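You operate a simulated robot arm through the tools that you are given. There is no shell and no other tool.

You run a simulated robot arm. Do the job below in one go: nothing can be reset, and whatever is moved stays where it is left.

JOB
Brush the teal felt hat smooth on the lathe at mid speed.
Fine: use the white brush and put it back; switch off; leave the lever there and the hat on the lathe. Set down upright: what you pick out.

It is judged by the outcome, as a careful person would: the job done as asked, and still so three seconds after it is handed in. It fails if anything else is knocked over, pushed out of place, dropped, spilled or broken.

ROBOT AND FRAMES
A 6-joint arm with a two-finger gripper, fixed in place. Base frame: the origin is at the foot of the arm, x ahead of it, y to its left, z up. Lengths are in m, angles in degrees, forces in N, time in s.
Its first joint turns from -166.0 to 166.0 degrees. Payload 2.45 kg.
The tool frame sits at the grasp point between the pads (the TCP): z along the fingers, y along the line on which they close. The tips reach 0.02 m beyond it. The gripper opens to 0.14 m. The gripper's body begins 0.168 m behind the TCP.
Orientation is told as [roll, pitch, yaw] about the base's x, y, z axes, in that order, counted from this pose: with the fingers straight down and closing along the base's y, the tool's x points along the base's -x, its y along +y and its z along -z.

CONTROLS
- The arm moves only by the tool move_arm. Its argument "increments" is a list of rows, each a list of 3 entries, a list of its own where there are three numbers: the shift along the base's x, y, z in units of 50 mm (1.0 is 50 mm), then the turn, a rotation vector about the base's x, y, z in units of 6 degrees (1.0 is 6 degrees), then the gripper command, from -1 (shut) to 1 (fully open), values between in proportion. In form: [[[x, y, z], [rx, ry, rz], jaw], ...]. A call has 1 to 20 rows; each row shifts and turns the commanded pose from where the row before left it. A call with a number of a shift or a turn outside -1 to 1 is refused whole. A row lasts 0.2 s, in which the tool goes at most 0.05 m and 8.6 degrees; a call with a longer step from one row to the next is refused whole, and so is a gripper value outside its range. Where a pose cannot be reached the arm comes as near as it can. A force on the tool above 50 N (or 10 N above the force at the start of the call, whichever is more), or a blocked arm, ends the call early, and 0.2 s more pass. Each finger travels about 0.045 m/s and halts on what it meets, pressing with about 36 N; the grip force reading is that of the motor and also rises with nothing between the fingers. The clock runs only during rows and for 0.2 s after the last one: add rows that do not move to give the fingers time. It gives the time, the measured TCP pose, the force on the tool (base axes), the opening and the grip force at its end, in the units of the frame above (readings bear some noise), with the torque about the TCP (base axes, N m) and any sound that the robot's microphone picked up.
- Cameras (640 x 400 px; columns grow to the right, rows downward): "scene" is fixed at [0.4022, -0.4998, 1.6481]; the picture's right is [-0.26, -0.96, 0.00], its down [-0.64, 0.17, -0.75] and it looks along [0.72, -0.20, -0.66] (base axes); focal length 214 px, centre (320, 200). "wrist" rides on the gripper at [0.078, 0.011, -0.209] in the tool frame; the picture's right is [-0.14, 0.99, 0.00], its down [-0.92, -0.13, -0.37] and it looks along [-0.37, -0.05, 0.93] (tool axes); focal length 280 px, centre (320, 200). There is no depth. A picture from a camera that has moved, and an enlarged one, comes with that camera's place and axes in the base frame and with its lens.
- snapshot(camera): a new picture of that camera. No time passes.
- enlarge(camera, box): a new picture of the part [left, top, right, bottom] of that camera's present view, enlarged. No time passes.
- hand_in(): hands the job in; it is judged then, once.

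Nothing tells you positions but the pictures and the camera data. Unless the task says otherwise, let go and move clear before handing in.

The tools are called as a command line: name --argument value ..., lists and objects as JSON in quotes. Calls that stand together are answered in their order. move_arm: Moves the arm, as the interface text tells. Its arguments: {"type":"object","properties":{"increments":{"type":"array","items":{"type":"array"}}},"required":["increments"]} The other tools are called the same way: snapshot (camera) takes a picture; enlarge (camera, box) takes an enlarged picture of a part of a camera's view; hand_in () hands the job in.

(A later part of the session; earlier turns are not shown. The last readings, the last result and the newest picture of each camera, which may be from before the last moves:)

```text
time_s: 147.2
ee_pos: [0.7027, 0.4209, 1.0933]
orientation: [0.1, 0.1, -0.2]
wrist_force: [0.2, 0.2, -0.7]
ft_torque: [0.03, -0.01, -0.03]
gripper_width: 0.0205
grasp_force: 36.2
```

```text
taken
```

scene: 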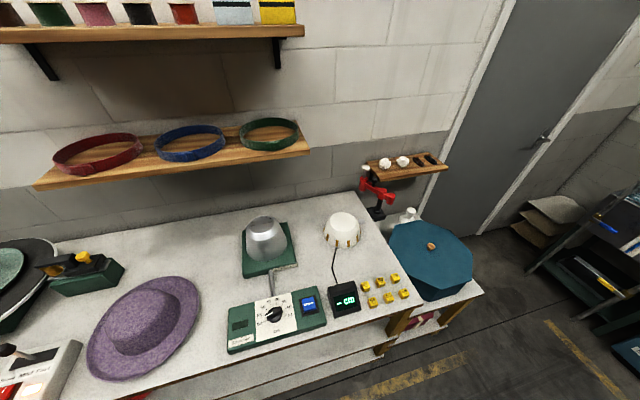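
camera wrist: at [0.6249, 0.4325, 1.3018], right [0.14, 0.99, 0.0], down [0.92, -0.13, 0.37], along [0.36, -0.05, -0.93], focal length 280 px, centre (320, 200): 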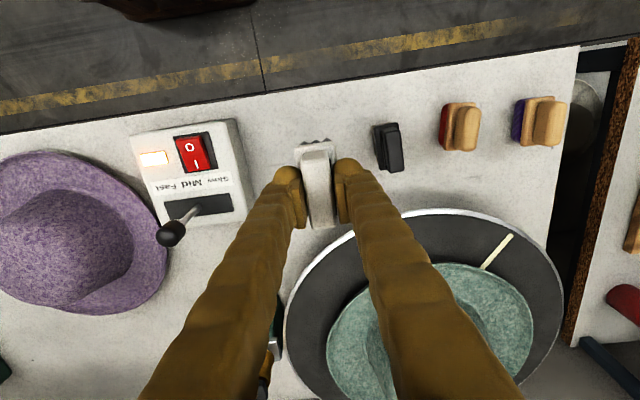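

Brush lifted. The hat's crown shoulder facing me is near (0.956, 0.509, 1.05). I'll turn and tilt the tool 45° toward it and move to a standoff position.

move_arm --increments '[[[0, 0, 0.4], [0, 0, 0.93], -1], [[0, 0, 0.4], [0, 0, 0.93], -1], [[0, 0, 0.4], [0, 0, 0.93], -1], [[0.1, 0, 0.2], [0, 0, 0.93], -1], [[0.2, 0, 0], [0, 0, 0.94], -1], [[0.3, 0.1, 0], [0.441, -0.83, 0], -1], [[0.35, 0.1, 0], [0.441, -0.83, 0], -1], [[0.35, 0.1, 0], [0.441, -0.83, 0], -1], [[0.35, 0.1, 0], [0.441, -0.83, 0], -1], [[0.35, 0.1, 0], [0.441, -0.83, 0], -1], [[0.35, 0.1, 0], [0.441, -0.83, 0], -1], [[0.35, 0.1, 0], [0.441, -0.83, 0], -1], [[0.3, 0.1, 0], [0.441, -0.83, 0], -1], [[0, 0, 0], [0, 0, 0], -1]]'

snapshot --camera "wrist"

snapshot --camera "scene"

```text
time_s: 150.2
ee_pos: [0.8547, 0.4616, 1.1634]
orientation: [0.5, -45.0, 27.5]
wrist_force: [0.1, 0.2, -1.0]
ft_torque: [-0.02, 0.05, -0.04]
gripper_width: 0.0208
grasp_force: 35.6
```

```text
taken
camera wrist: at [0.6709, 0.3766, 1.2558], right [-0.38, 0.92, 0.1], down [0.41, 0.06, 0.91], along [0.83, 0.38, -0.4], focal length 280 px, centre (320, 200)
```

wrist: 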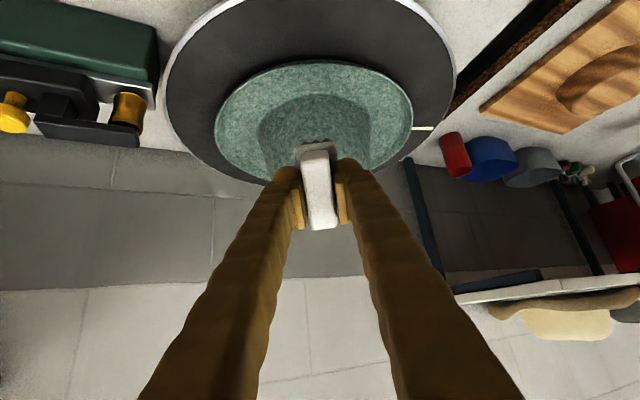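

```text
taken
```

scene: 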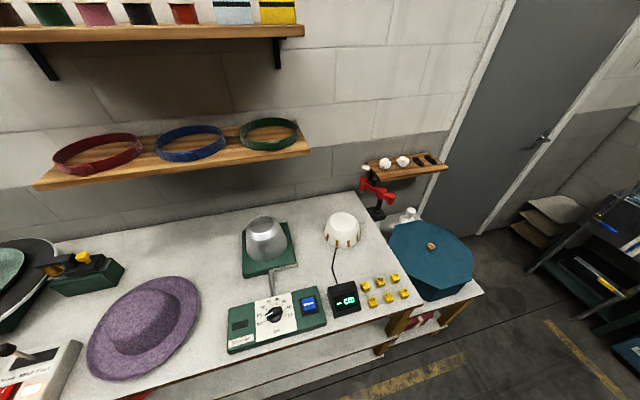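

enlarge --camera "wrist" --box '[150, 0, 470, 240]'

enlarge --camera "scene" --box '[0, 200, 160, 360]'

```text
1.67 times, centred on (310, 120) of wrist
camera zoom: at [0.6709, 0.3766, 1.2558], right [-0.38, 0.92, 0.1], down [0.41, 0.06, 0.91], along [0.83, 0.38, -0.4], focal length 467 px, centre (337, 333)
```

zoom: 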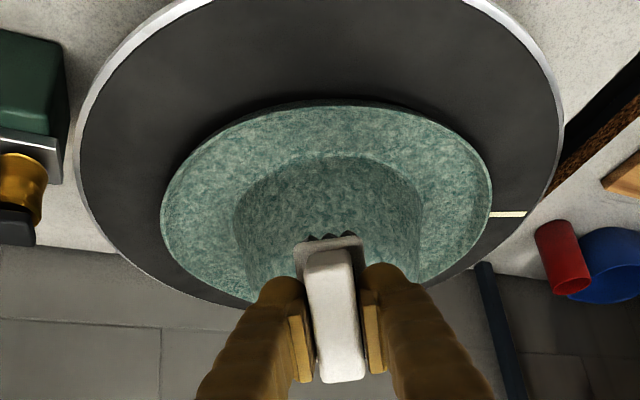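

```text
2.50 times, centred on (80, 280) of scene
camera zoom: at [0.4022, -0.4998, 1.6481], right [-0.26, -0.96, 0.0], down [-0.64, 0.17, -0.75], along [0.72, -0.2, -0.66], focal length 536 px, centre (920, 0)
```

zoom: 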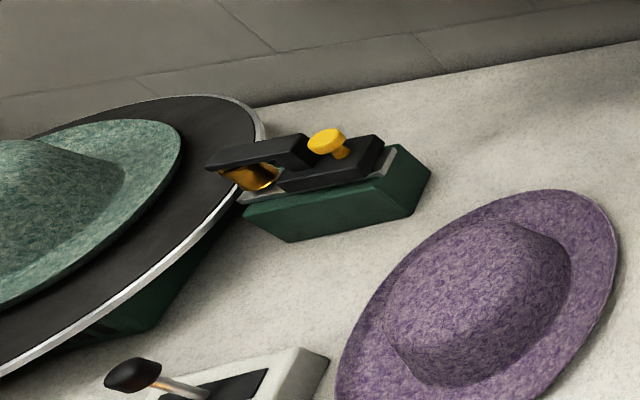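

The hat is spinning concentric, with its rim centre at (1.015, 0.538). I'll advance the brush toward the crown shoulder in steps, watching the force.

move_arm --increments '[[[0.25, 0.13, -0.283], [0, 0, 0], -1], [[0.25, 0.13, -0.283], [0, 0, 0], -1], [[0.25, 0.13, -0.283], [0, 0, 0], -1], [[0, 0, 0], [0, 0, 0], -1]]'

enlarge --camera "wrist" --box '[150, 0, 470, 240]'

```text
time_s: 151.2
ee_pos: [0.8922, 0.4809, 1.1203]
orientation: [0.5, -45.0, 27.5]
wrist_force: [-0.8, 0.5, 0.0]
ft_torque: [-0.03, 0.02, -0.02]
gripper_width: 0.0205
grasp_force: 36.4
```

```text
1.67 times, centred on (310, 120) of wrist
camera zoom: at [0.7082, 0.3964, 1.212], right [-0.38, 0.92, 0.1], down [0.41, 0.06, 0.91], along [0.83, 0.38, -0.4], focal length 467 px, centre (337, 333)
```

zoom: 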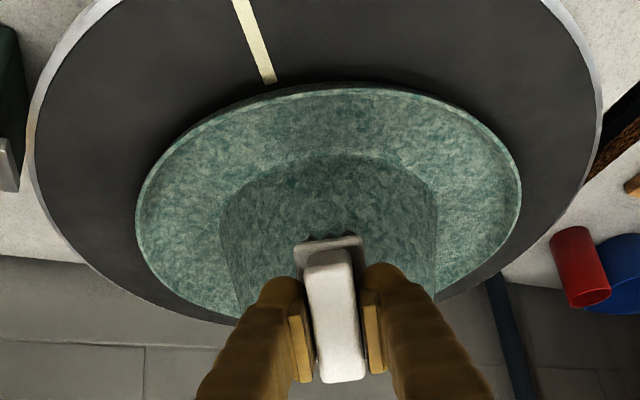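

move_arm --increments '[[[0.094, 0.049, -0.106], [0, 0, 0], -1], [[0.094, 0.049, -0.106], [0, 0, 0], -1], [[0, 0, 0], [0, 0, 0], -1]]'

```text
time_s: 152.0
ee_pos: [0.9009, 0.4852, 1.1085]
orientation: [0.5, -45.0, 27.6]
wrist_force: [0.1, 0.4, -1.5]
ft_torque: [-0.02, 0.02, 0.02]
gripper_width: 0.0206
grasp_force: 35.8
```

move_arm --increments '[[[0.05, 0.026, -0.057], [0, 0, 0], -1], [[0.05, 0.026, -0.057], [0, 0, 0], -1], [[0, 0, 0], [0, 0, 0], -1]]'

enlarge --camera "wrist" --box '[220, 80, 420, 240]'

```text
time_s: 152.8
ee_pos: [0.9066, 0.4887, 1.1046]
orientation: [0.4, -45.0, 27.5]
wrist_force: [-0.3, -0.5, -1.0]
ft_torque: [0.0, 0.0, 0.01]
gripper_width: 0.0208
grasp_force: 36.4
```

```text
2.50 times, centred on (320, 160) of wrist
camera zoom: at [0.722, 0.4033, 1.1963], right [-0.38, 0.92, 0.1], down [0.41, 0.06, 0.91], along [0.83, 0.38, -0.4], focal length 701 px, centre (320, 300)
```

zoom: 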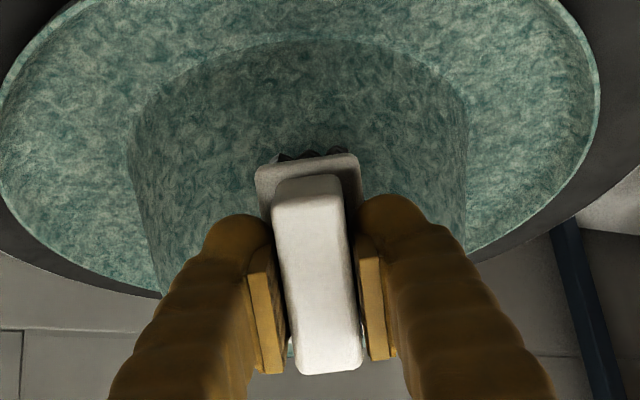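

move_arm --increments '[[[0.05, 0.026, -0.057], [0, 0, 0], -1], [[0, 0, 0], [0, 0, 0], -1]]'

```text
time_s: 153.4
ee_pos: [0.9101, 0.489, 1.1011]
orientation: [0.5, -45.0, 27.6]
wrist_force: [0.0, -0.4, -0.7]
ft_torque: [-0.02, 0.04, 0.0]
gripper_width: 0.0209
grasp_force: 36.0
```

move_arm --increments '[[[0.05, 0.026, -0.057], [0, 0, 0], -1], [[0, 0, 0], [0, 0, 0], -1]]'

```text
time_s: 154.0
ee_pos: [0.912, 0.4903, 1.099]
orientation: [0.4, -45.0, 27.6]
wrist_force: [-13.5, -18.9, 16.6]
ft_torque: [-0.29, -0.08, -0.25]
gripper_width: 0.0211
grasp_force: 36.4
```

The bristles touch the spinning hat, but at 26 N that's too firm. I'll back off about 2.5 mm for a light brushing pressure.

move_arm --increments '[[[-0.032, -0.017, 0.036], [0, 0, 0], -1], [[0, 0, 0], [0, 0, 0], -1]]'

enlarge --camera "wrist" --box '[150, 0, 470, 240]'

```text
time_s: 154.6
ee_pos: [0.9103, 0.4886, 1.0993]
orientation: [0.5, -45.0, 27.5]
wrist_force: [-6.2, -9.8, 6.3]
ft_torque: [0.06, -0.08, -0.04]
gripper_width: 0.0211
grasp_force: 35.7
```

```text
1.67 times, centred on (310, 120) of wrist
camera zoom: at [0.7261, 0.4049, 1.1916], right [-0.38, 0.92, 0.1], down [0.41, 0.06, 0.91], along [0.83, 0.38, -0.4], focal length 467 px, centre (337, 333)
```

zoom: 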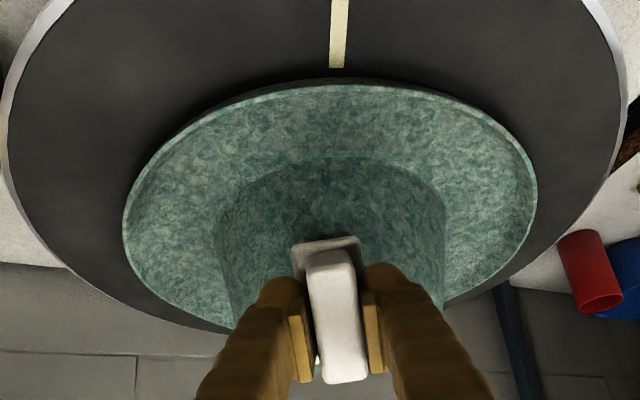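

move_arm --increments '[[[-0.006, -0.003, 0.007], [0, 0, 0], -1], [[0, 0, 0], [0, 0, 0], -1], [[0, 0, 0], [0, 0, 0], -1], [[0, 0, 0], [0, 0, 0], -1], [[0, 0, 0], [0, 0, 0], -1], [[0, 0, 0], [0, 0, 0], -1], [[0, 0, 0], [0, 0, 0], -1], [[0, 0, 0], [0, 0, 0], -1], [[0, 0, 0], [0, 0, 0], -1], [[0, 0, 0], [0, 0, 0], -1]]'

enlarge --camera "wrist" --box '[150, 0, 470, 240]'

enlarge --camera "scene" --box '[0, 200, 160, 360]'

```text
time_s: 156.8
ee_pos: [0.9098, 0.4886, 1.0993]
orientation: [0.6, -45.0, 27.5]
wrist_force: [-0.6, -2.5, 1.0]
ft_torque: [-0.12, -0.01, -0.13]
gripper_width: 0.0209
grasp_force: 35.6
```

```text
1.67 times, centred on (310, 120) of wrist
camera zoom: at [0.7253, 0.4049, 1.1919], right [-0.38, 0.92, 0.1], down [0.41, 0.06, 0.91], along [0.83, 0.38, -0.4], focal length 467 px, centre (337, 333)
```

zoom: 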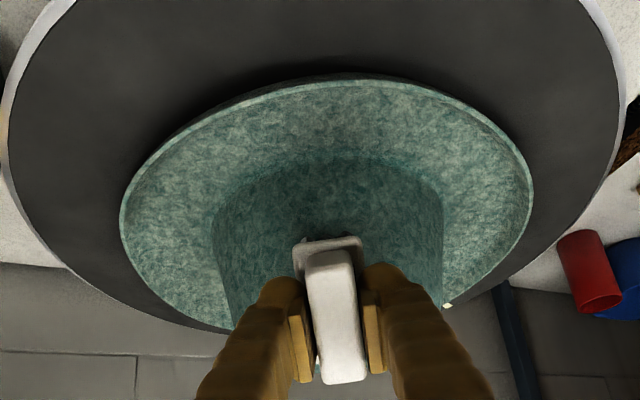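

```text
2.50 times, centred on (80, 280) of scene
camera zoom: at [0.4022, -0.4998, 1.6481], right [-0.26, -0.96, 0.0], down [-0.64, 0.17, -0.75], along [0.72, -0.2, -0.66], focal length 536 px, centre (920, 0)
```

zoom: 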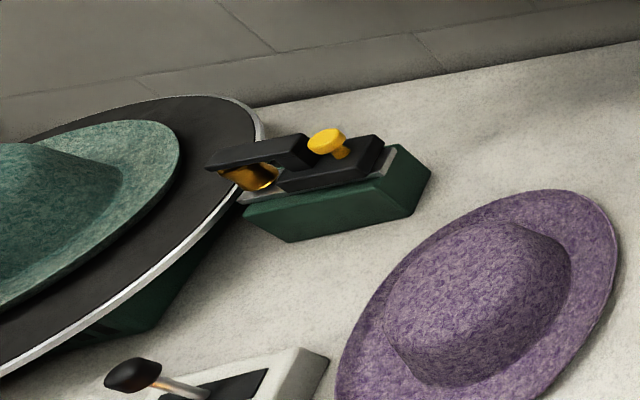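

The hat's mottled texture is already getting finer. The pressure has dropped to about 2 N, so I'll nudge in slightly and keep brushing.

move_arm --increments '[[[0.012, 0.006, -0.014], [0, 0, 0], -1], [[0, 0, 0], [0, 0, 0], -1], [[0, 0, 0], [0, 0, 0], -1], [[0, 0, 0], [0, 0, 0], -1], [[0, 0, 0], [0, 0, 0], -1], [[0, 0, 0], [0, 0, 0], -1], [[0, 0, 0], [0, 0, 0], -1], [[0, 0, 0], [0, 0, 0], -1], [[0, 0, 0], [0, 0, 0], -1], [[0, 0, 0], [0, 0, 0], -1]]'

enlarge --camera "wrist" --box '[150, 0, 470, 240]'

enlarge --camera "scene" --box '[0, 230, 60, 340]'

```text
time_s: 159.0
ee_pos: [0.9102, 0.4882, 1.0994]
orientation: [0.4, -45.0, 27.6]
wrist_force: [0.3, -1.0, -1.5]
ft_torque: [0.0, 0.03, -0.02]
gripper_width: 0.0207
grasp_force: 35.9
```

```text
1.67 times, centred on (310, 120) of wrist
camera zoom: at [0.7258, 0.405, 1.1915], right [-0.38, 0.92, 0.1], down [0.41, 0.06, 0.91], along [0.83, 0.38, -0.4], focal length 467 px, centre (337, 333)
```

zoom: 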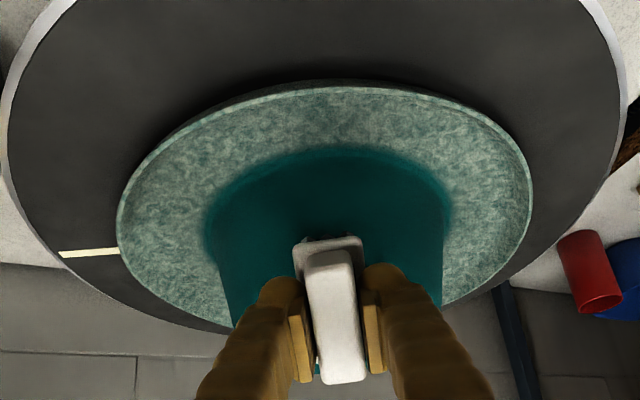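

```text
3.64 times, centred on (30, 285) of scene
camera zoom: at [0.4022, -0.4998, 1.6481], right [-0.26, -0.96, 0.0], down [-0.64, 0.17, -0.75], along [0.72, -0.2, -0.66], focal length 780 px, centre (1374, -109)
```

zoom: 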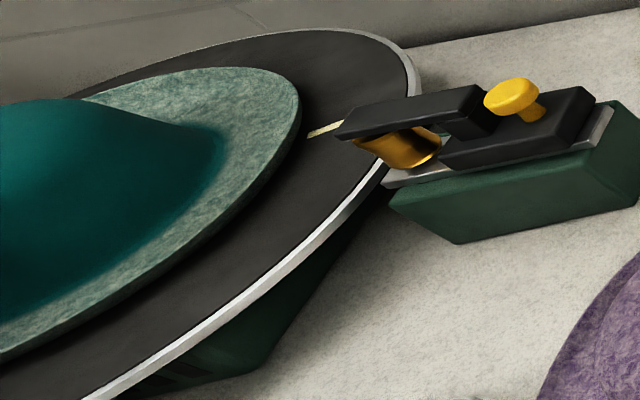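

The crown is now completely smooth, a solid even teal, but the brim is still mottled. I'll back off and rotate the brush 90° so it fits in the brim's channel, then brush the brim too.

move_arm --increments '[[[-0.2, -0.104, 0.226], [0, 0, 0], -1], [[-0.4, -0.208, 0.45], [0, 0, 0], -1], [[-0.4, -0.208, 0.45], [0, 0, 0], -1], [[-0.1, -0.05, 0.2], [0.627, 0.327, -0.707], -1], [[0, 0, 0], [0.627, 0.327, -0.707], -1], [[0, 0, 0], [0.627, 0.327, -0.707], -1], [[0, 0, 0], [0.627, 0.327, -0.707], -1], [[0, 0, 0], [0.627, 0.327, -0.707], -1], [[0, 0, 0], [0.627, 0.327, -0.707], -1], [[0, 0, 0], [0.627, 0.327, -0.707], -1], [[0, 0, 0], [0.627, 0.327, -0.707], -1], [[0, 0, 0], [0.627, 0.327, -0.707], -1], [[0, 0, 0], [0.627, 0.327, -0.707], -1], [[0, 0, 0], [0.627, 0.327, -0.707], -1], [[0, 0, 0], [0.627, 0.327, -0.707], -1], [[0, 0, 0], [0.627, 0.327, -0.707], -1], [[0, 0, 0], [0.627, 0.327, -0.707], -1], [[0, 0, 0], [0.627, 0.327, -0.707], -1]]'

snapshot --camera "wrist"

```text
time_s: 162.8
ee_pos: [0.8558, 0.4609, 1.1652]
orientation: [45.5, 0.1, -62.5]
wrist_force: [0.7, 0.6, -0.8]
ft_torque: [0.0, 0.0, 0.01]
gripper_width: 0.0207
grasp_force: 35.9
```

```text
taken
camera wrist: at [0.6942, 0.4661, 1.3197], right [0.68, 0.2, 0.71], down [0.11, -0.98, 0.17], along [0.72, -0.03, -0.69], focal length 280 px, centre (320, 200)
```

wrist: 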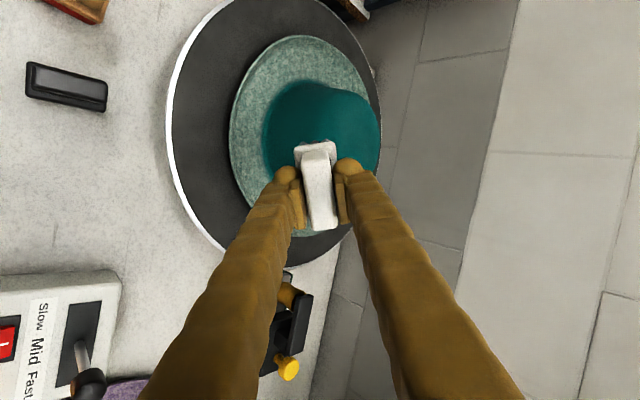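

move_arm --increments '[[[0, 0, 0], [-0.385, 0.739, 0], -1], [[0, 0, 0], [-0.385, 0.739, 0], -1], [[0, 0, 0], [-0.385, 0.739, 0], -1], [[0, -0.06, -0.5], [0, 0, 0], -1], [[0, -0.06, -0.5], [0, 0, 0], -1], [[0, 0, -0.4], [0, 0, 0], -1], [[0, 0, 0], [0, 0, 0], -1]]'

enlarge --camera "wrist" --box '[160, 30, 440, 250]'

```text
time_s: 164.4
ee_pos: [0.8573, 0.4538, 1.0944]
orientation: [30.5, 0.0, -62.6]
wrist_force: [0.1, -0.1, -1.8]
ft_torque: [-0.03, 0.02, 0.02]
gripper_width: 0.0208
grasp_force: 35.7
```

```text
1.82 times, centred on (300, 140) of wrist
camera zoom: at [0.7342, 0.4795, 1.2801], right [0.82, 0.27, 0.5], down [0.16, -0.95, 0.25], along [0.55, -0.13, -0.83], focal length 510 px, centre (356, 309)
```

zoom: 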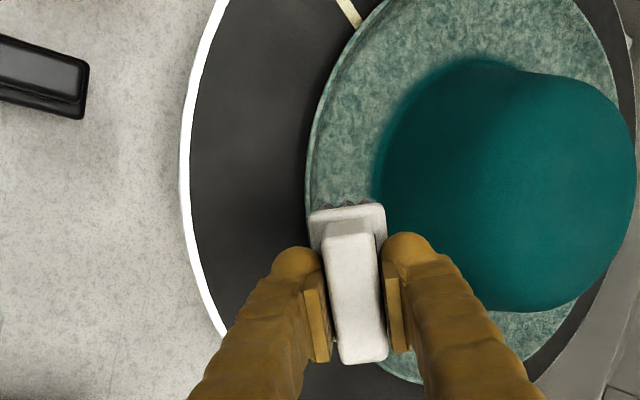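

move_arm --increments '[[[-0.276, -0.142, 0], [0, 0, 0], -1], [[0.15, 0.078, -0.287], [0, 0, 0], -1], [[0.15, 0.078, -0.287], [0, 0, 0], -1], [[0.15, 0.078, -0.287], [0, 0, 0], -1], [[0, 0, 0], [0, 0, 0], -1]]'

enlarge --camera "wrist" --box '[160, 30, 440, 250]'

```text
time_s: 165.6
ee_pos: [0.865, 0.4594, 1.0529]
orientation: [30.5, -0.1, -62.5]
wrist_force: [-0.5, 0.6, -0.8]
ft_torque: [0.02, 0.0, -0.01]
gripper_width: 0.0207
grasp_force: 36.3
```

```text
1.82 times, centred on (300, 140) of wrist
camera zoom: at [0.7423, 0.4855, 1.2377], right [0.82, 0.27, 0.5], down [0.16, -0.95, 0.25], along [0.55, -0.13, -0.83], focal length 510 px, centre (356, 309)
```

zoom: 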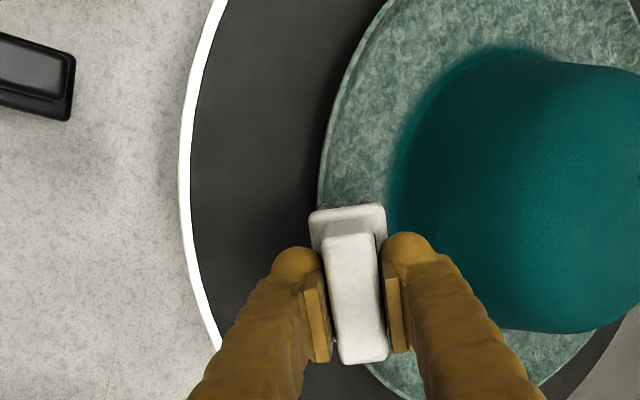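

move_arm --increments '[[[0.13, 0.067, -0.09], [0, 0, 0], -1], [[0.036, 0.019, -0.069], [0, 0, 0], -1], [[0, 0, 0], [0, 0, 0], -1]]'

```text
time_s: 166.4
ee_pos: [0.8735, 0.4636, 1.047]
orientation: [30.6, -0.1, -62.5]
wrist_force: [-2.3, -10.3, 29.1]
ft_torque: [0.16, -0.13, -0.06]
gripper_width: 0.0205
grasp_force: 35.7
```

Contact with the brim at 29 N is too firm, so I'll ease back for a light touch.

move_arm --increments '[[[-0.025, -0.013, 0.05], [0, 0, 0], -1], [[0, 0, 0], [0, 0, 0], -1]]'

enlarge --camera "wrist" --box '[160, 30, 440, 250]'

```text
time_s: 167.0
ee_pos: [0.872, 0.4631, 1.0473]
orientation: [30.4, 0.0, -62.4]
wrist_force: [9.1, 2.2, 2.9]
ft_torque: [0.27, -0.83, 0.06]
gripper_width: 0.0205
grasp_force: 36.0
```

```text
1.82 times, centred on (300, 140) of wrist
camera zoom: at [0.7492, 0.4893, 1.2322], right [0.82, 0.27, 0.5], down [0.16, -0.95, 0.25], along [0.55, -0.13, -0.83], focal length 510 px, centre (356, 309)
```

zoom: 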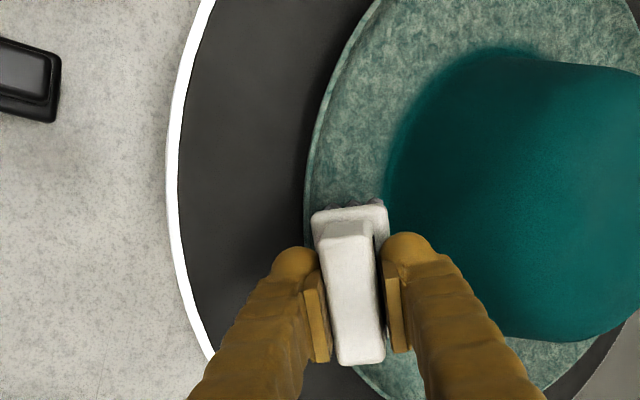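

move_arm --increments '[[[0.02, 0.012, 0.025], [0, 0, 0], -1], [[0, 0, 0], [0, 0, 0], -1], [[0, 0, 0], [0, 0, 0], -1]]'

enlarge --camera "wrist" --box '[160, 30, 440, 250]'

```text
time_s: 167.8
ee_pos: [0.8718, 0.4645, 1.0483]
orientation: [30.4, 0.0, -62.3]
wrist_force: [0.3, -0.3, -1.1]
ft_torque: [-0.02, 0.01, -0.01]
gripper_width: 0.0206
grasp_force: 35.7
```

```text
1.82 times, centred on (300, 140) of wrist
camera zoom: at [0.7503, 0.49, 1.2337], right [0.82, 0.27, 0.5], down [0.16, -0.95, 0.25], along [0.55, -0.13, -0.83], focal length 510 px, centre (356, 309)
```

zoom: 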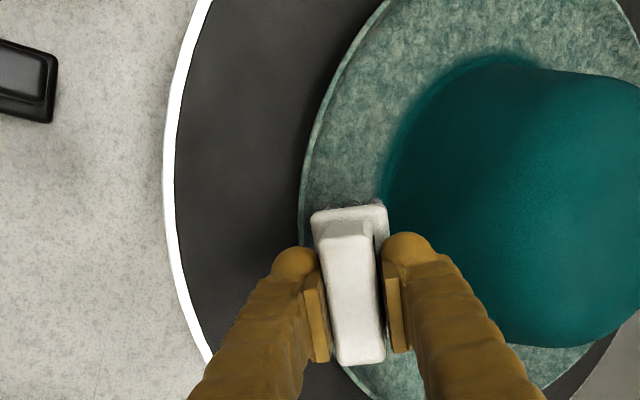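

move_arm --increments '[[[0.011, 0.006, -0.022], [0, 0, 0], -1], [[0, 0, 0], [0, 0, 0], -1], [[0, 0, 0], [0, 0, 0], -1]]'

```text
time_s: 168.6
ee_pos: [0.8733, 0.4648, 1.0466]
orientation: [30.4, 0.1, -62.4]
wrist_force: [0.1, -0.1, -2.0]
ft_torque: [0.01, -0.02, -0.02]
gripper_width: 0.0207
grasp_force: 35.9
```

move_arm --increments '[[[0.016, 0.008, -0.03], [0, 0, 0], -1], [[0, 0, 0], [0, 0, 0], -1], [[0, 0, 0], [0, 0, 0], -1]]'

```text
time_s: 169.4
ee_pos: [0.8741, 0.4651, 1.0462]
orientation: [30.6, 0.0, -62.4]
wrist_force: [1.3, 0.8, 1.1]
ft_torque: [-0.14, 0.23, 0.0]
gripper_width: 0.0208
grasp_force: 36.3
```

move_arm --increments '[[[0.006, 0.003, -0.012], [0, 0, 0], -1], [[0, 0, 0], [0, 0, 0], -1], [[0, 0, 0], [0, 0, 0], -1], [[0, 0, 0], [0, 0, 0], -1], [[0, 0, 0], [0, 0, 0], -1], [[0, 0, 0], [0, 0, 0], -1], [[0, 0, 0], [0, 0, 0], -1], [[0, 0, 0], [0, 0, 0], -1]]'

enlarge --camera "wrist" --box '[160, 30, 440, 250]'

enlarge --camera "scene" --box '[0, 230, 60, 340]'

```text
time_s: 171.2
ee_pos: [0.8734, 0.4633, 1.0467]
orientation: [30.4, 0.0, -62.5]
wrist_force: [-1.3, 0.3, -1.1]
ft_torque: [-0.01, 0.01, 0.02]
gripper_width: 0.0205
grasp_force: 35.9
```

```text
1.82 times, centred on (300, 140) of wrist
camera zoom: at [0.7518, 0.4901, 1.2313], right [0.82, 0.27, 0.5], down [0.16, -0.95, 0.25], along [0.55, -0.13, -0.83], focal length 510 px, centre (356, 309)
```

zoom: 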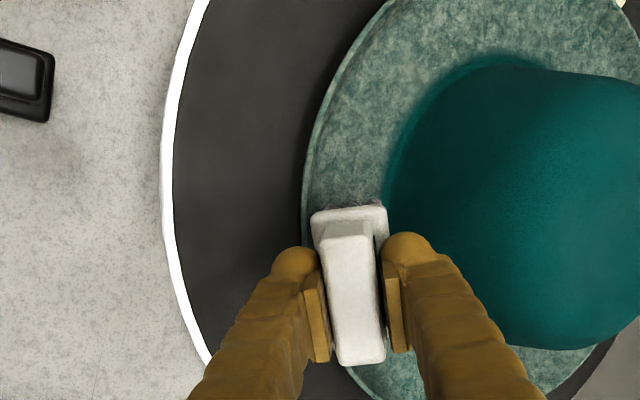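

```text
3.64 times, centred on (30, 285) of scene
camera zoom: at [0.4022, -0.4998, 1.6481], right [-0.26, -0.96, 0.0], down [-0.64, 0.17, -0.75], along [0.72, -0.2, -0.66], focal length 780 px, centre (1374, -109)
```

zoom: 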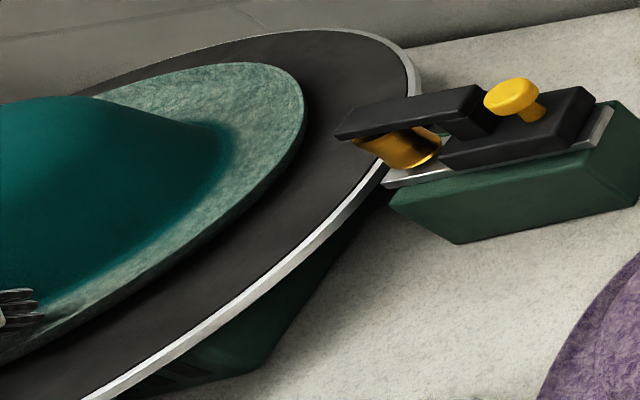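

move_arm --increments '[[[0.011, 0.006, -0.022], [0, 0, 0], -1], [[0, 0, 0], [0, 0, 0], -1], [[0, 0, 0], [0, 0, 0], -1], [[0, 0, 0], [0, 0, 0], -1], [[0, 0, 0], [0, 0, 0], -1], [[0, 0, 0], [0, 0, 0], -1], [[0, 0, 0], [0, 0, 0], -1], [[0, 0, 0], [0, 0, 0], -1]]'

enlarge --camera "wrist" --box '[160, 30, 440, 250]'

```text
time_s: 173.0
ee_pos: [0.8742, 0.4658, 1.0452]
orientation: [30.4, 0.1, -62.4]
wrist_force: [5.4, -0.1, 1.5]
ft_torque: [0.15, -0.51, -0.25]
gripper_width: 0.0207
grasp_force: 35.3
```

```text
1.82 times, centred on (300, 140) of wrist
camera zoom: at [0.752, 0.4908, 1.2304], right [0.82, 0.27, 0.5], down [0.16, -0.95, 0.25], along [0.55, -0.13, -0.83], focal length 510 px, centre (356, 309)
```

zoom: 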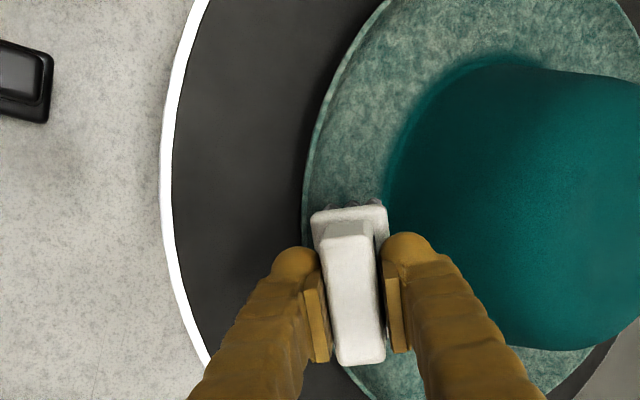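

The brim's texture is starting to soften. I'll hold this light contact longer.

move_arm --increments '[[[0.004, 0.002, -0.006], [0, 0, 0], -1], [[0, 0, 0], [0, 0, 0], -1], [[0, 0, 0], [0, 0, 0], -1], [[0, 0, 0], [0, 0, 0], -1], [[0, 0, 0], [0, 0, 0], -1], [[0, 0, 0], [0, 0, 0], -1], [[0, 0, 0], [0, 0, 0], -1], [[0, 0, 0], [0, 0, 0], -1], [[0, 0, 0], [0, 0, 0], -1], [[0, 0, 0], [0, 0, 0], -1], [[0, 0, 0], [0, 0, 0], -1], [[0, 0, 0], [0, 0, 0], -1]]'

enlarge --camera "wrist" --box '[160, 30, 440, 250]'

enlarge --camera "scene" --box '[0, 230, 60, 340]'

```text
time_s: 175.6
ee_pos: [0.8752, 0.4665, 1.0437]
orientation: [30.6, -0.1, -62.5]
wrist_force: [2.2, -0.4, 0.0]
ft_torque: [0.03, -0.05, -0.06]
gripper_width: 0.0206
grasp_force: 36.8
```

```text
1.82 times, centred on (300, 140) of wrist
camera zoom: at [0.7526, 0.4912, 1.2301], right [0.82, 0.27, 0.5], down [0.16, -0.95, 0.25], along [0.55, -0.13, -0.83], focal length 510 px, centre (356, 309)
```

zoom: 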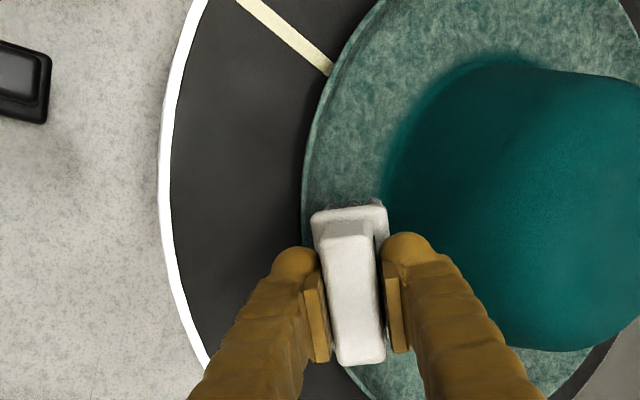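

```text
3.64 times, centred on (30, 285) of scene
camera zoom: at [0.4022, -0.4998, 1.6481], right [-0.26, -0.96, 0.0], down [-0.64, 0.17, -0.75], along [0.72, -0.2, -0.66], focal length 780 px, centre (1374, -109)
```

zoom: 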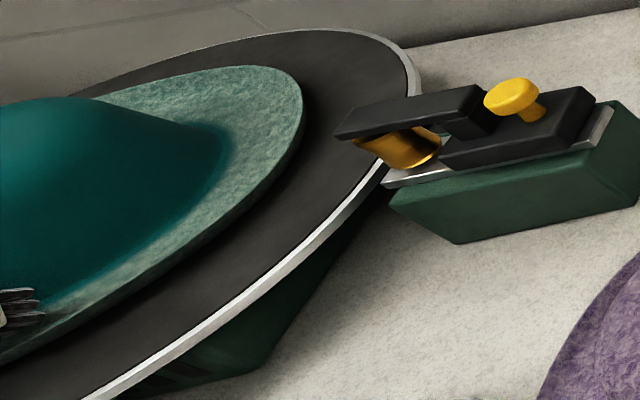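

move_arm --increments '[[[0.006, 0.003, -0.03], [0, 0, 0], -1], [[0, 0, 0], [0, 0, 0], -1], [[0, 0, 0], [0, 0, 0], -1], [[0, 0, 0], [0, 0, 0], -1], [[0, 0, 0], [0, 0, 0], -1]]'

enlarge --camera "wrist" --box '[160, 30, 440, 250]'

```text
time_s: 176.8
ee_pos: [0.8736, 0.465, 1.0431]
orientation: [30.4, -0.1, -62.4]
wrist_force: [-0.6, 0.8, -2.2]
ft_torque: [0.03, -0.07, -0.05]
gripper_width: 0.0207
grasp_force: 36.0
```

```text
1.82 times, centred on (300, 140) of wrist
camera zoom: at [0.7525, 0.4912, 1.2285], right [0.82, 0.27, 0.5], down [0.16, -0.95, 0.25], along [0.55, -0.13, -0.83], focal length 510 px, centre (356, 309)
```

zoom: 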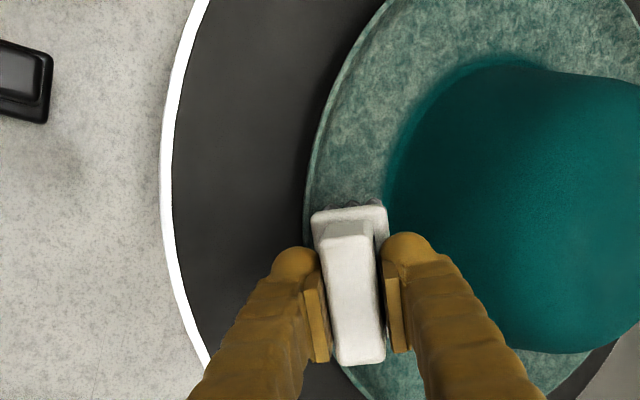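

move_arm --increments '[[[0.006, 0.003, -0.03], [0, 0, 0], -1], [[0, 0, 0], [0, 0, 0], -1], [[0, 0, 0], [0, 0, 0], -1], [[0, 0, 0], [0, 0, 0], -1], [[0, 0, 0], [0, 0, 0], -1]]'

enlarge --camera "wrist" --box '[160, 30, 440, 250]'

```text
time_s: 178.0
ee_pos: [0.8752, 0.4652, 1.0411]
orientation: [30.6, 0.0, -62.3]
wrist_force: [3.2, -0.3, 1.2]
ft_torque: [-0.09, 0.16, -0.01]
gripper_width: 0.0205
grasp_force: 36.2
```

```text
1.82 times, centred on (300, 140) of wrist
camera zoom: at [0.7532, 0.4914, 1.227], right [0.82, 0.27, 0.5], down [0.16, -0.95, 0.25], along [0.55, -0.13, -0.83], focal length 510 px, centre (356, 309)
```

zoom: 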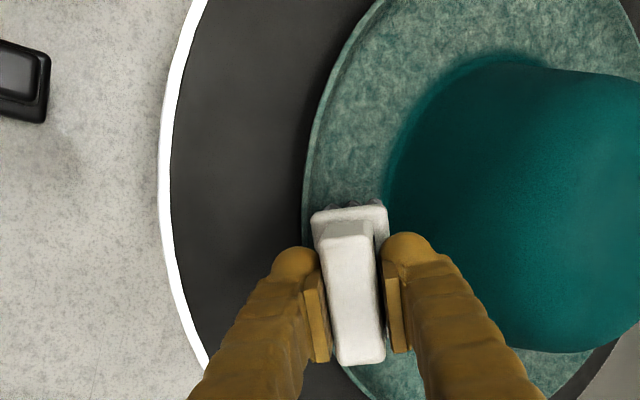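

move_arm --increments '[[[0.006, 0.003, -0.04], [0, 0, 0], -1], [[0, 0, 0], [0, 0, 0], -1], [[0, 0, 0], [0, 0, 0], -1], [[0, 0, 0], [0, 0, 0], -1], [[0, 0, 0], [0, 0, 0], -1], [[0, 0, 0], [0, 0, 0], -1]]'

enlarge --camera "wrist" --box '[160, 30, 440, 250]'

```text
time_s: 179.4
ee_pos: [0.8748, 0.4653, 1.0387]
orientation: [30.4, -0.1, -62.6]
wrist_force: [2.1, -0.4, 0.4]
ft_torque: [0.14, -0.06, -0.01]
gripper_width: 0.0208
grasp_force: 36.6
```

```text
1.82 times, centred on (300, 140) of wrist
camera zoom: at [0.7534, 0.4914, 1.2248], right [0.82, 0.27, 0.5], down [0.16, -0.95, 0.25], along [0.55, -0.13, -0.83], focal length 510 px, centre (356, 309)
```

zoom: 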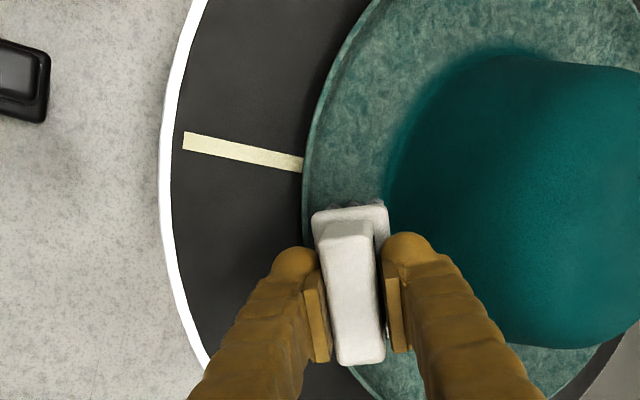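

The brim is visibly finer now. I'll keep brushing at this depth.

move_arm --increments '[[[0, 0, -0.01], [0, 0, 0], -1], [[0, 0, 0], [0, 0, 0], -1], [[0, 0, 0], [0, 0, 0], -1], [[0, 0, 0], [0, 0, 0], -1], [[0, 0, 0], [0, 0, 0], -1], [[0, 0, 0], [0, 0, 0], -1], [[0, 0, 0], [0, 0, 0], -1], [[0, 0, 0], [0, 0, 0], -1], [[0, 0, 0], [0, 0, 0], -1], [[0, 0, 0], [0, 0, 0], -1], [[0, 0, 0], [0, 0, 0], -1], [[0, 0, 0], [0, 0, 0], -1], [[0, 0, 0], [0, 0, 0], -1], [[0, 0, 0], [0, 0, 0], -1]]'

enlarge --camera "wrist" --box '[160, 30, 440, 250]'

enlarge --camera "scene" --box '[0, 230, 60, 340]'

```text
time_s: 182.4
ee_pos: [0.8745, 0.4647, 1.0367]
orientation: [30.4, 0.0, -62.4]
wrist_force: [-1.0, 0.1, -1.1]
ft_torque: [0.0, -0.09, -0.06]
gripper_width: 0.0207
grasp_force: 36.7
```

```text
1.82 times, centred on (300, 140) of wrist
camera zoom: at [0.7529, 0.4912, 1.223], right [0.82, 0.27, 0.5], down [0.16, -0.95, 0.25], along [0.55, -0.13, -0.83], focal length 510 px, centre (356, 309)
```

zoom: 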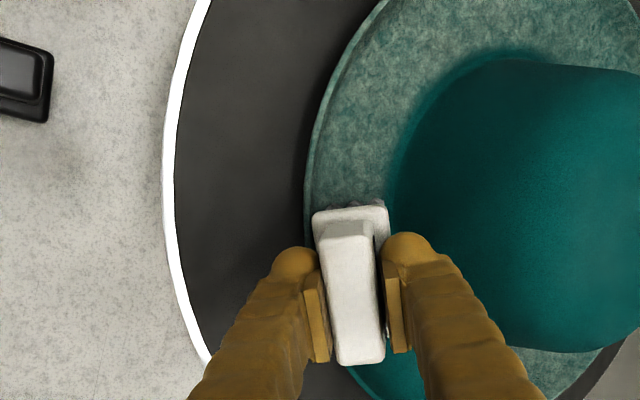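

```text
3.64 times, centred on (30, 285) of scene
camera zoom: at [0.4022, -0.4998, 1.6481], right [-0.26, -0.96, 0.0], down [-0.64, 0.17, -0.75], along [0.72, -0.2, -0.66], focal length 780 px, centre (1374, -109)
```

zoom: 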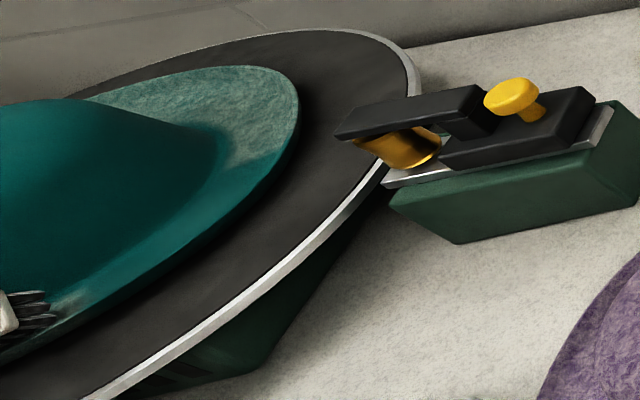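

A sector of the brim has gone fully smooth. The rest needs steadier contact, because the hat wobbles slightly as it turns. I'll press a touch deeper and continue.

move_arm --increments '[[[0.004, 0.002, -0.03], [0, 0, 0], -1], [[0, 0, 0], [0, 0, 0], -1], [[0, 0, 0], [0, 0, 0], -1], [[0, 0, 0], [0, 0, 0], -1], [[0, 0, 0], [0, 0, 0], -1], [[0, 0, 0], [0, 0, 0], -1], [[0, 0, 0], [0, 0, 0], -1], [[0, 0, 0], [0, 0, 0], -1], [[0, 0, 0], [0, 0, 0], -1], [[0, 0, 0], [0, 0, 0], -1]]'

enlarge --camera "wrist" --box '[160, 30, 440, 250]'

enlarge --camera "scene" --box '[0, 230, 60, 340]'

```text
time_s: 184.6
ee_pos: [0.8761, 0.4659, 1.0384]
orientation: [30.5, 0.0, -62.6]
wrist_force: [18.5, -2.6, 13.7]
ft_torque: [0.42, -0.96, -0.67]
gripper_width: 0.021
grasp_force: 36.0
```

```text
1.82 times, centred on (300, 140) of wrist
camera zoom: at [0.7538, 0.4911, 1.2228], right [0.82, 0.27, 0.5], down [0.16, -0.95, 0.25], along [0.55, -0.13, -0.83], focal length 510 px, centre (356, 309)
```

zoom: 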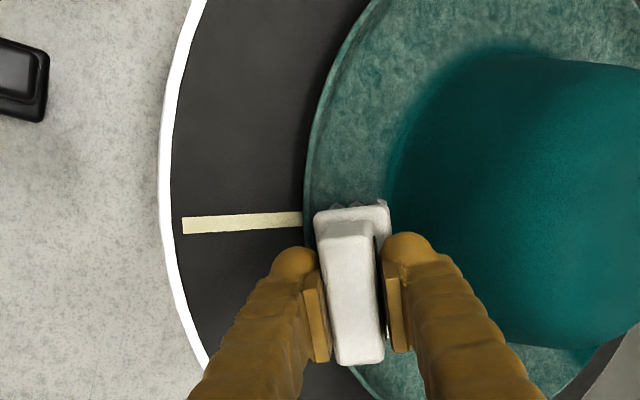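

```text
3.64 times, centred on (30, 285) of scene
camera zoom: at [0.4022, -0.4998, 1.6481], right [-0.26, -0.96, 0.0], down [-0.64, 0.17, -0.75], along [0.72, -0.2, -0.66], focal length 780 px, centre (1374, -109)
```

zoom: 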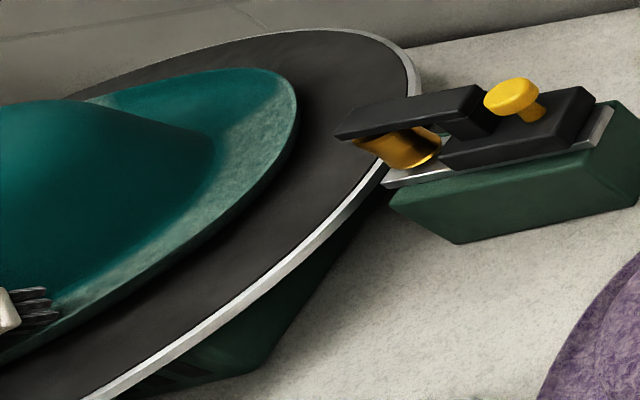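

The load peaks once per turn because the bristles ride the lip. I'll lift slightly, shift the brush 6 mm inward off the lip, and press on the brim's channel instead.

move_arm --increments '[[[0, 0, 0.08], [0, 0, 0], -1], [[0.107, 0.055, 0.04], [0, 0, 0], -1], [[0, 0, -0.06], [0, 0, 0], -1], [[0, 0, 0], [0, 0, 0], -1]]'

enlarge --camera "wrist" --box '[160, 30, 440, 250]'

```text
time_s: 185.6
ee_pos: [0.88, 0.4677, 1.0408]
orientation: [30.4, 0.0, -62.5]
wrist_force: [-0.7, 0.1, -1.1]
ft_torque: [-0.01, 0.02, 0.03]
gripper_width: 0.0206
grasp_force: 36.1
```

```text
1.82 times, centred on (300, 140) of wrist
camera zoom: at [0.7587, 0.4931, 1.2258], right [0.82, 0.27, 0.5], down [0.16, -0.95, 0.25], along [0.55, -0.13, -0.83], focal length 510 px, centre (356, 309)
```

zoom: 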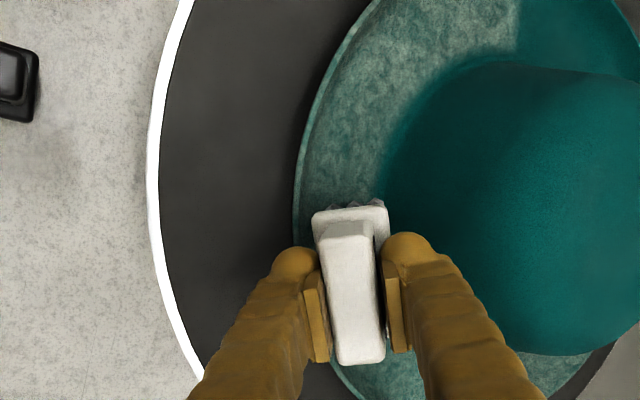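

move_arm --increments '[[[0, 0, -0.04], [0, 0, 0], -1], [[0, 0, 0], [0, 0, 0], -1], [[0, 0, 0], [0, 0, 0], -1], [[0, 0, 0], [0, 0, 0], -1], [[0, 0, 0], [0, 0, 0], -1]]'

```text
time_s: 186.8
ee_pos: [0.8817, 0.469, 1.0381]
orientation: [30.4, 0.0, -62.5]
wrist_force: [1.4, 1.0, 0.2]
ft_torque: [-0.06, 0.19, -0.01]
gripper_width: 0.0208
grasp_force: 35.8
```

move_arm --increments '[[[0, 0, -0.04], [0, 0, 0], -1], [[0, 0, 0], [0, 0, 0], -1], [[0, 0, 0], [0, 0, 0], -1], [[0, 0, 0], [0, 0, 0], -1], [[0, 0, 0], [0, 0, 0], -1]]'

enlarge --camera "scene" --box '[0, 230, 60, 340]'

```text
time_s: 188.0
ee_pos: [0.8808, 0.4681, 1.036]
orientation: [30.4, -0.1, -62.5]
wrist_force: [0.5, 0.9, -0.1]
ft_torque: [0.02, 0.02, -0.01]
gripper_width: 0.021
grasp_force: 35.8
```

```text
3.64 times, centred on (30, 285) of scene
camera zoom: at [0.4022, -0.4998, 1.6481], right [-0.26, -0.96, 0.0], down [-0.64, 0.17, -0.75], along [0.72, -0.2, -0.66], focal length 780 px, centre (1374, -109)
```

zoom: 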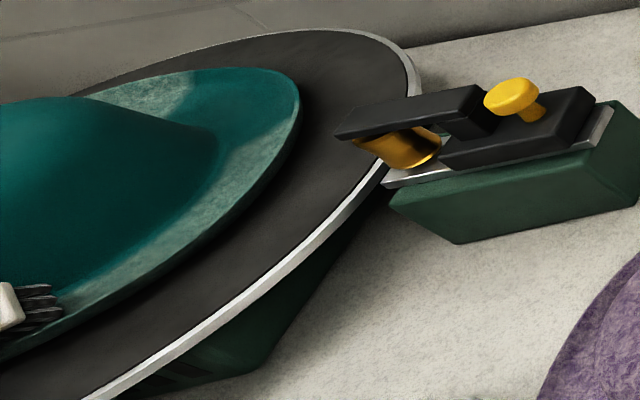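

move_arm --increments '[[[0, 0, -0.04], [0, 0, 0], -1], [[0, 0, 0], [0, 0, 0], -1], [[0, 0, 0], [0, 0, 0], -1], [[0, 0, 0], [0, 0, 0], -1], [[0, 0, 0], [0, 0, 0], -1]]'

```text
time_s: 189.2
ee_pos: [0.881, 0.4692, 1.0349]
orientation: [30.5, -0.1, -62.5]
wrist_force: [2.4, -0.7, 0.0]
ft_torque: [-0.05, 0.06, -0.05]
gripper_width: 0.0206
grasp_force: 35.9
```

move_arm --increments '[[[0, 0, -0.04], [0, 0, 0], -1], [[0, 0, 0], [0, 0, 0], -1], [[0, 0, 0], [0, 0, 0], -1], [[0, 0, 0], [0, 0, 0], -1], [[0, 0, 0], [0, 0, 0], -1]]'

enlarge --camera "wrist" --box '[160, 30, 440, 250]'

enlarge --camera "scene" --box '[0, 230, 60, 340]'

```text
time_s: 190.4
ee_pos: [0.8809, 0.4675, 1.0316]
orientation: [30.3, 0.1, -62.5]
wrist_force: [-0.2, 0.2, -1.3]
ft_torque: [-0.01, -0.02, -0.01]
gripper_width: 0.0208
grasp_force: 36.4
```

```text
1.82 times, centred on (300, 140) of wrist
camera zoom: at [0.7586, 0.4934, 1.2176], right [0.82, 0.27, 0.5], down [0.16, -0.95, 0.25], along [0.55, -0.13, -0.83], focal length 510 px, centre (356, 309)
```

zoom: 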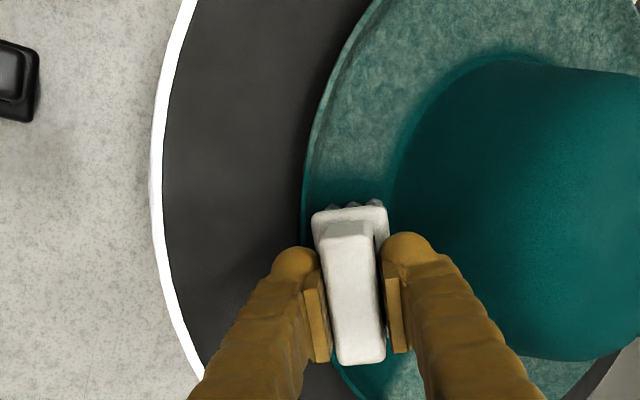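

```text
3.64 times, centred on (30, 285) of scene
camera zoom: at [0.4022, -0.4998, 1.6481], right [-0.26, -0.96, 0.0], down [-0.64, 0.17, -0.75], along [0.72, -0.2, -0.66], focal length 780 px, centre (1374, -109)
```

zoom: 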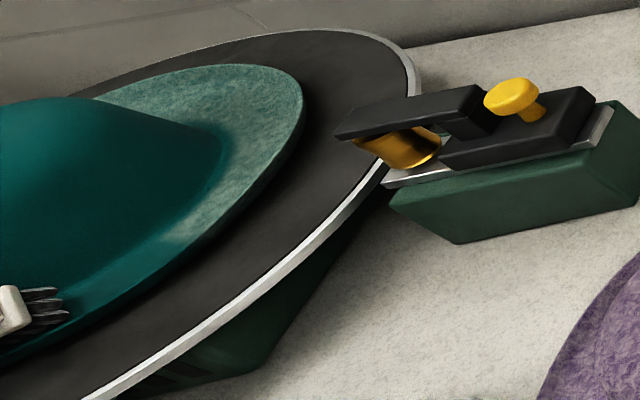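

move_arm --increments '[[[0, 0, -0.02], [0, 0, 0], -1], [[0, 0, -0.02], [0, 0, 0], -1], [[0, 0, 0], [0, 0, 0], -1], [[0, 0, 0], [0, 0, 0], -1], [[0, 0, 0], [0, 0, 0], -1], [[0, 0, 0], [0, 0, 0], -1], [[0, 0, 0], [0, 0, 0], -1], [[0, 0, 0], [0, 0, 0], -1]]'

enlarge --camera "scene" --box '[0, 230, 60, 340]'

```text
time_s: 192.2
ee_pos: [0.8815, 0.468, 1.03]
orientation: [30.5, 0.0, -62.6]
wrist_force: [9.5, -0.6, 3.8]
ft_torque: [0.16, -0.43, -0.29]
gripper_width: 0.0207
grasp_force: 36.4
```

```text
3.64 times, centred on (30, 285) of scene
camera zoom: at [0.4022, -0.4998, 1.6481], right [-0.26, -0.96, 0.0], down [-0.64, 0.17, -0.75], along [0.72, -0.2, -0.66], focal length 780 px, centre (1374, -109)
```

zoom: 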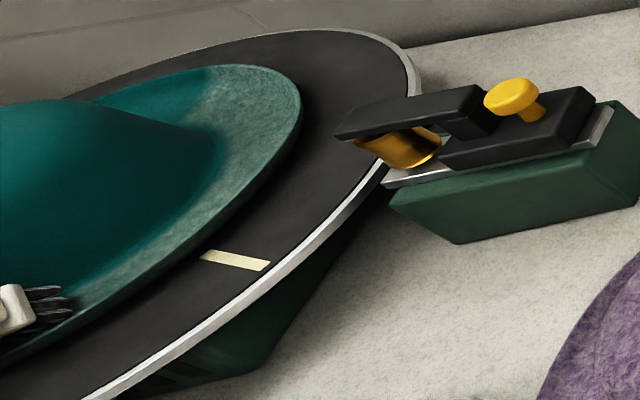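

move_arm --increments '[[[0.07, 0.037, 0], [0, 0, 0], -1], [[0, 0, -0.03], [0, 0, 0], -1], [[0, 0, 0], [0, 0, 0], -1], [[0, 0, 0], [0, 0, 0], -1], [[0, 0, 0], [0, 0, 0], -1], [[0, 0, 0], [0, 0, 0], -1], [[0, 0, 0], [0, 0, 0], -1]]'

enlarge --camera "wrist" --box '[160, 30, 440, 250]'

enlarge --camera "scene" --box '[0, 230, 60, 340]'

```text
time_s: 193.8
ee_pos: [0.8836, 0.4698, 1.0288]
orientation: [30.4, -0.1, -62.5]
wrist_force: [0.7, -0.9, -0.8]
ft_torque: [0.02, 0.03, 0.01]
gripper_width: 0.0209
grasp_force: 35.8
```

```text
1.82 times, centred on (300, 140) of wrist
camera zoom: at [0.7621, 0.4957, 1.2129], right [0.82, 0.27, 0.5], down [0.16, -0.95, 0.25], along [0.55, -0.13, -0.83], focal length 510 px, centre (356, 309)
```

zoom: 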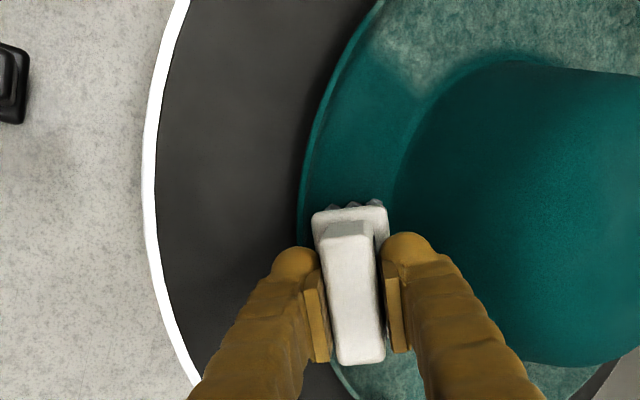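

```text
3.64 times, centred on (30, 285) of scene
camera zoom: at [0.4022, -0.4998, 1.6481], right [-0.26, -0.96, 0.0], down [-0.64, 0.17, -0.75], along [0.72, -0.2, -0.66], focal length 780 px, centre (1374, -109)
```

zoom: 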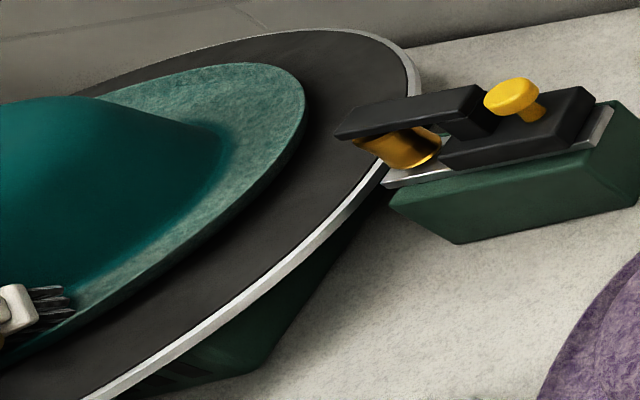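

move_arm --increments '[[[0, 0, -0.04], [0, 0, 0], -1], [[0, 0, 0], [0, 0, 0], -1], [[0, 0, 0], [0, 0, 0], -1], [[0, 0, 0], [0, 0, 0], -1]]'

```text
time_s: 194.8
ee_pos: [0.8852, 0.471, 1.0268]
orientation: [30.4, 0.0, -62.5]
wrist_force: [7.9, -3.6, 8.2]
ft_torque: [0.12, -0.25, -0.22]
gripper_width: 0.0206
grasp_force: 36.1
```

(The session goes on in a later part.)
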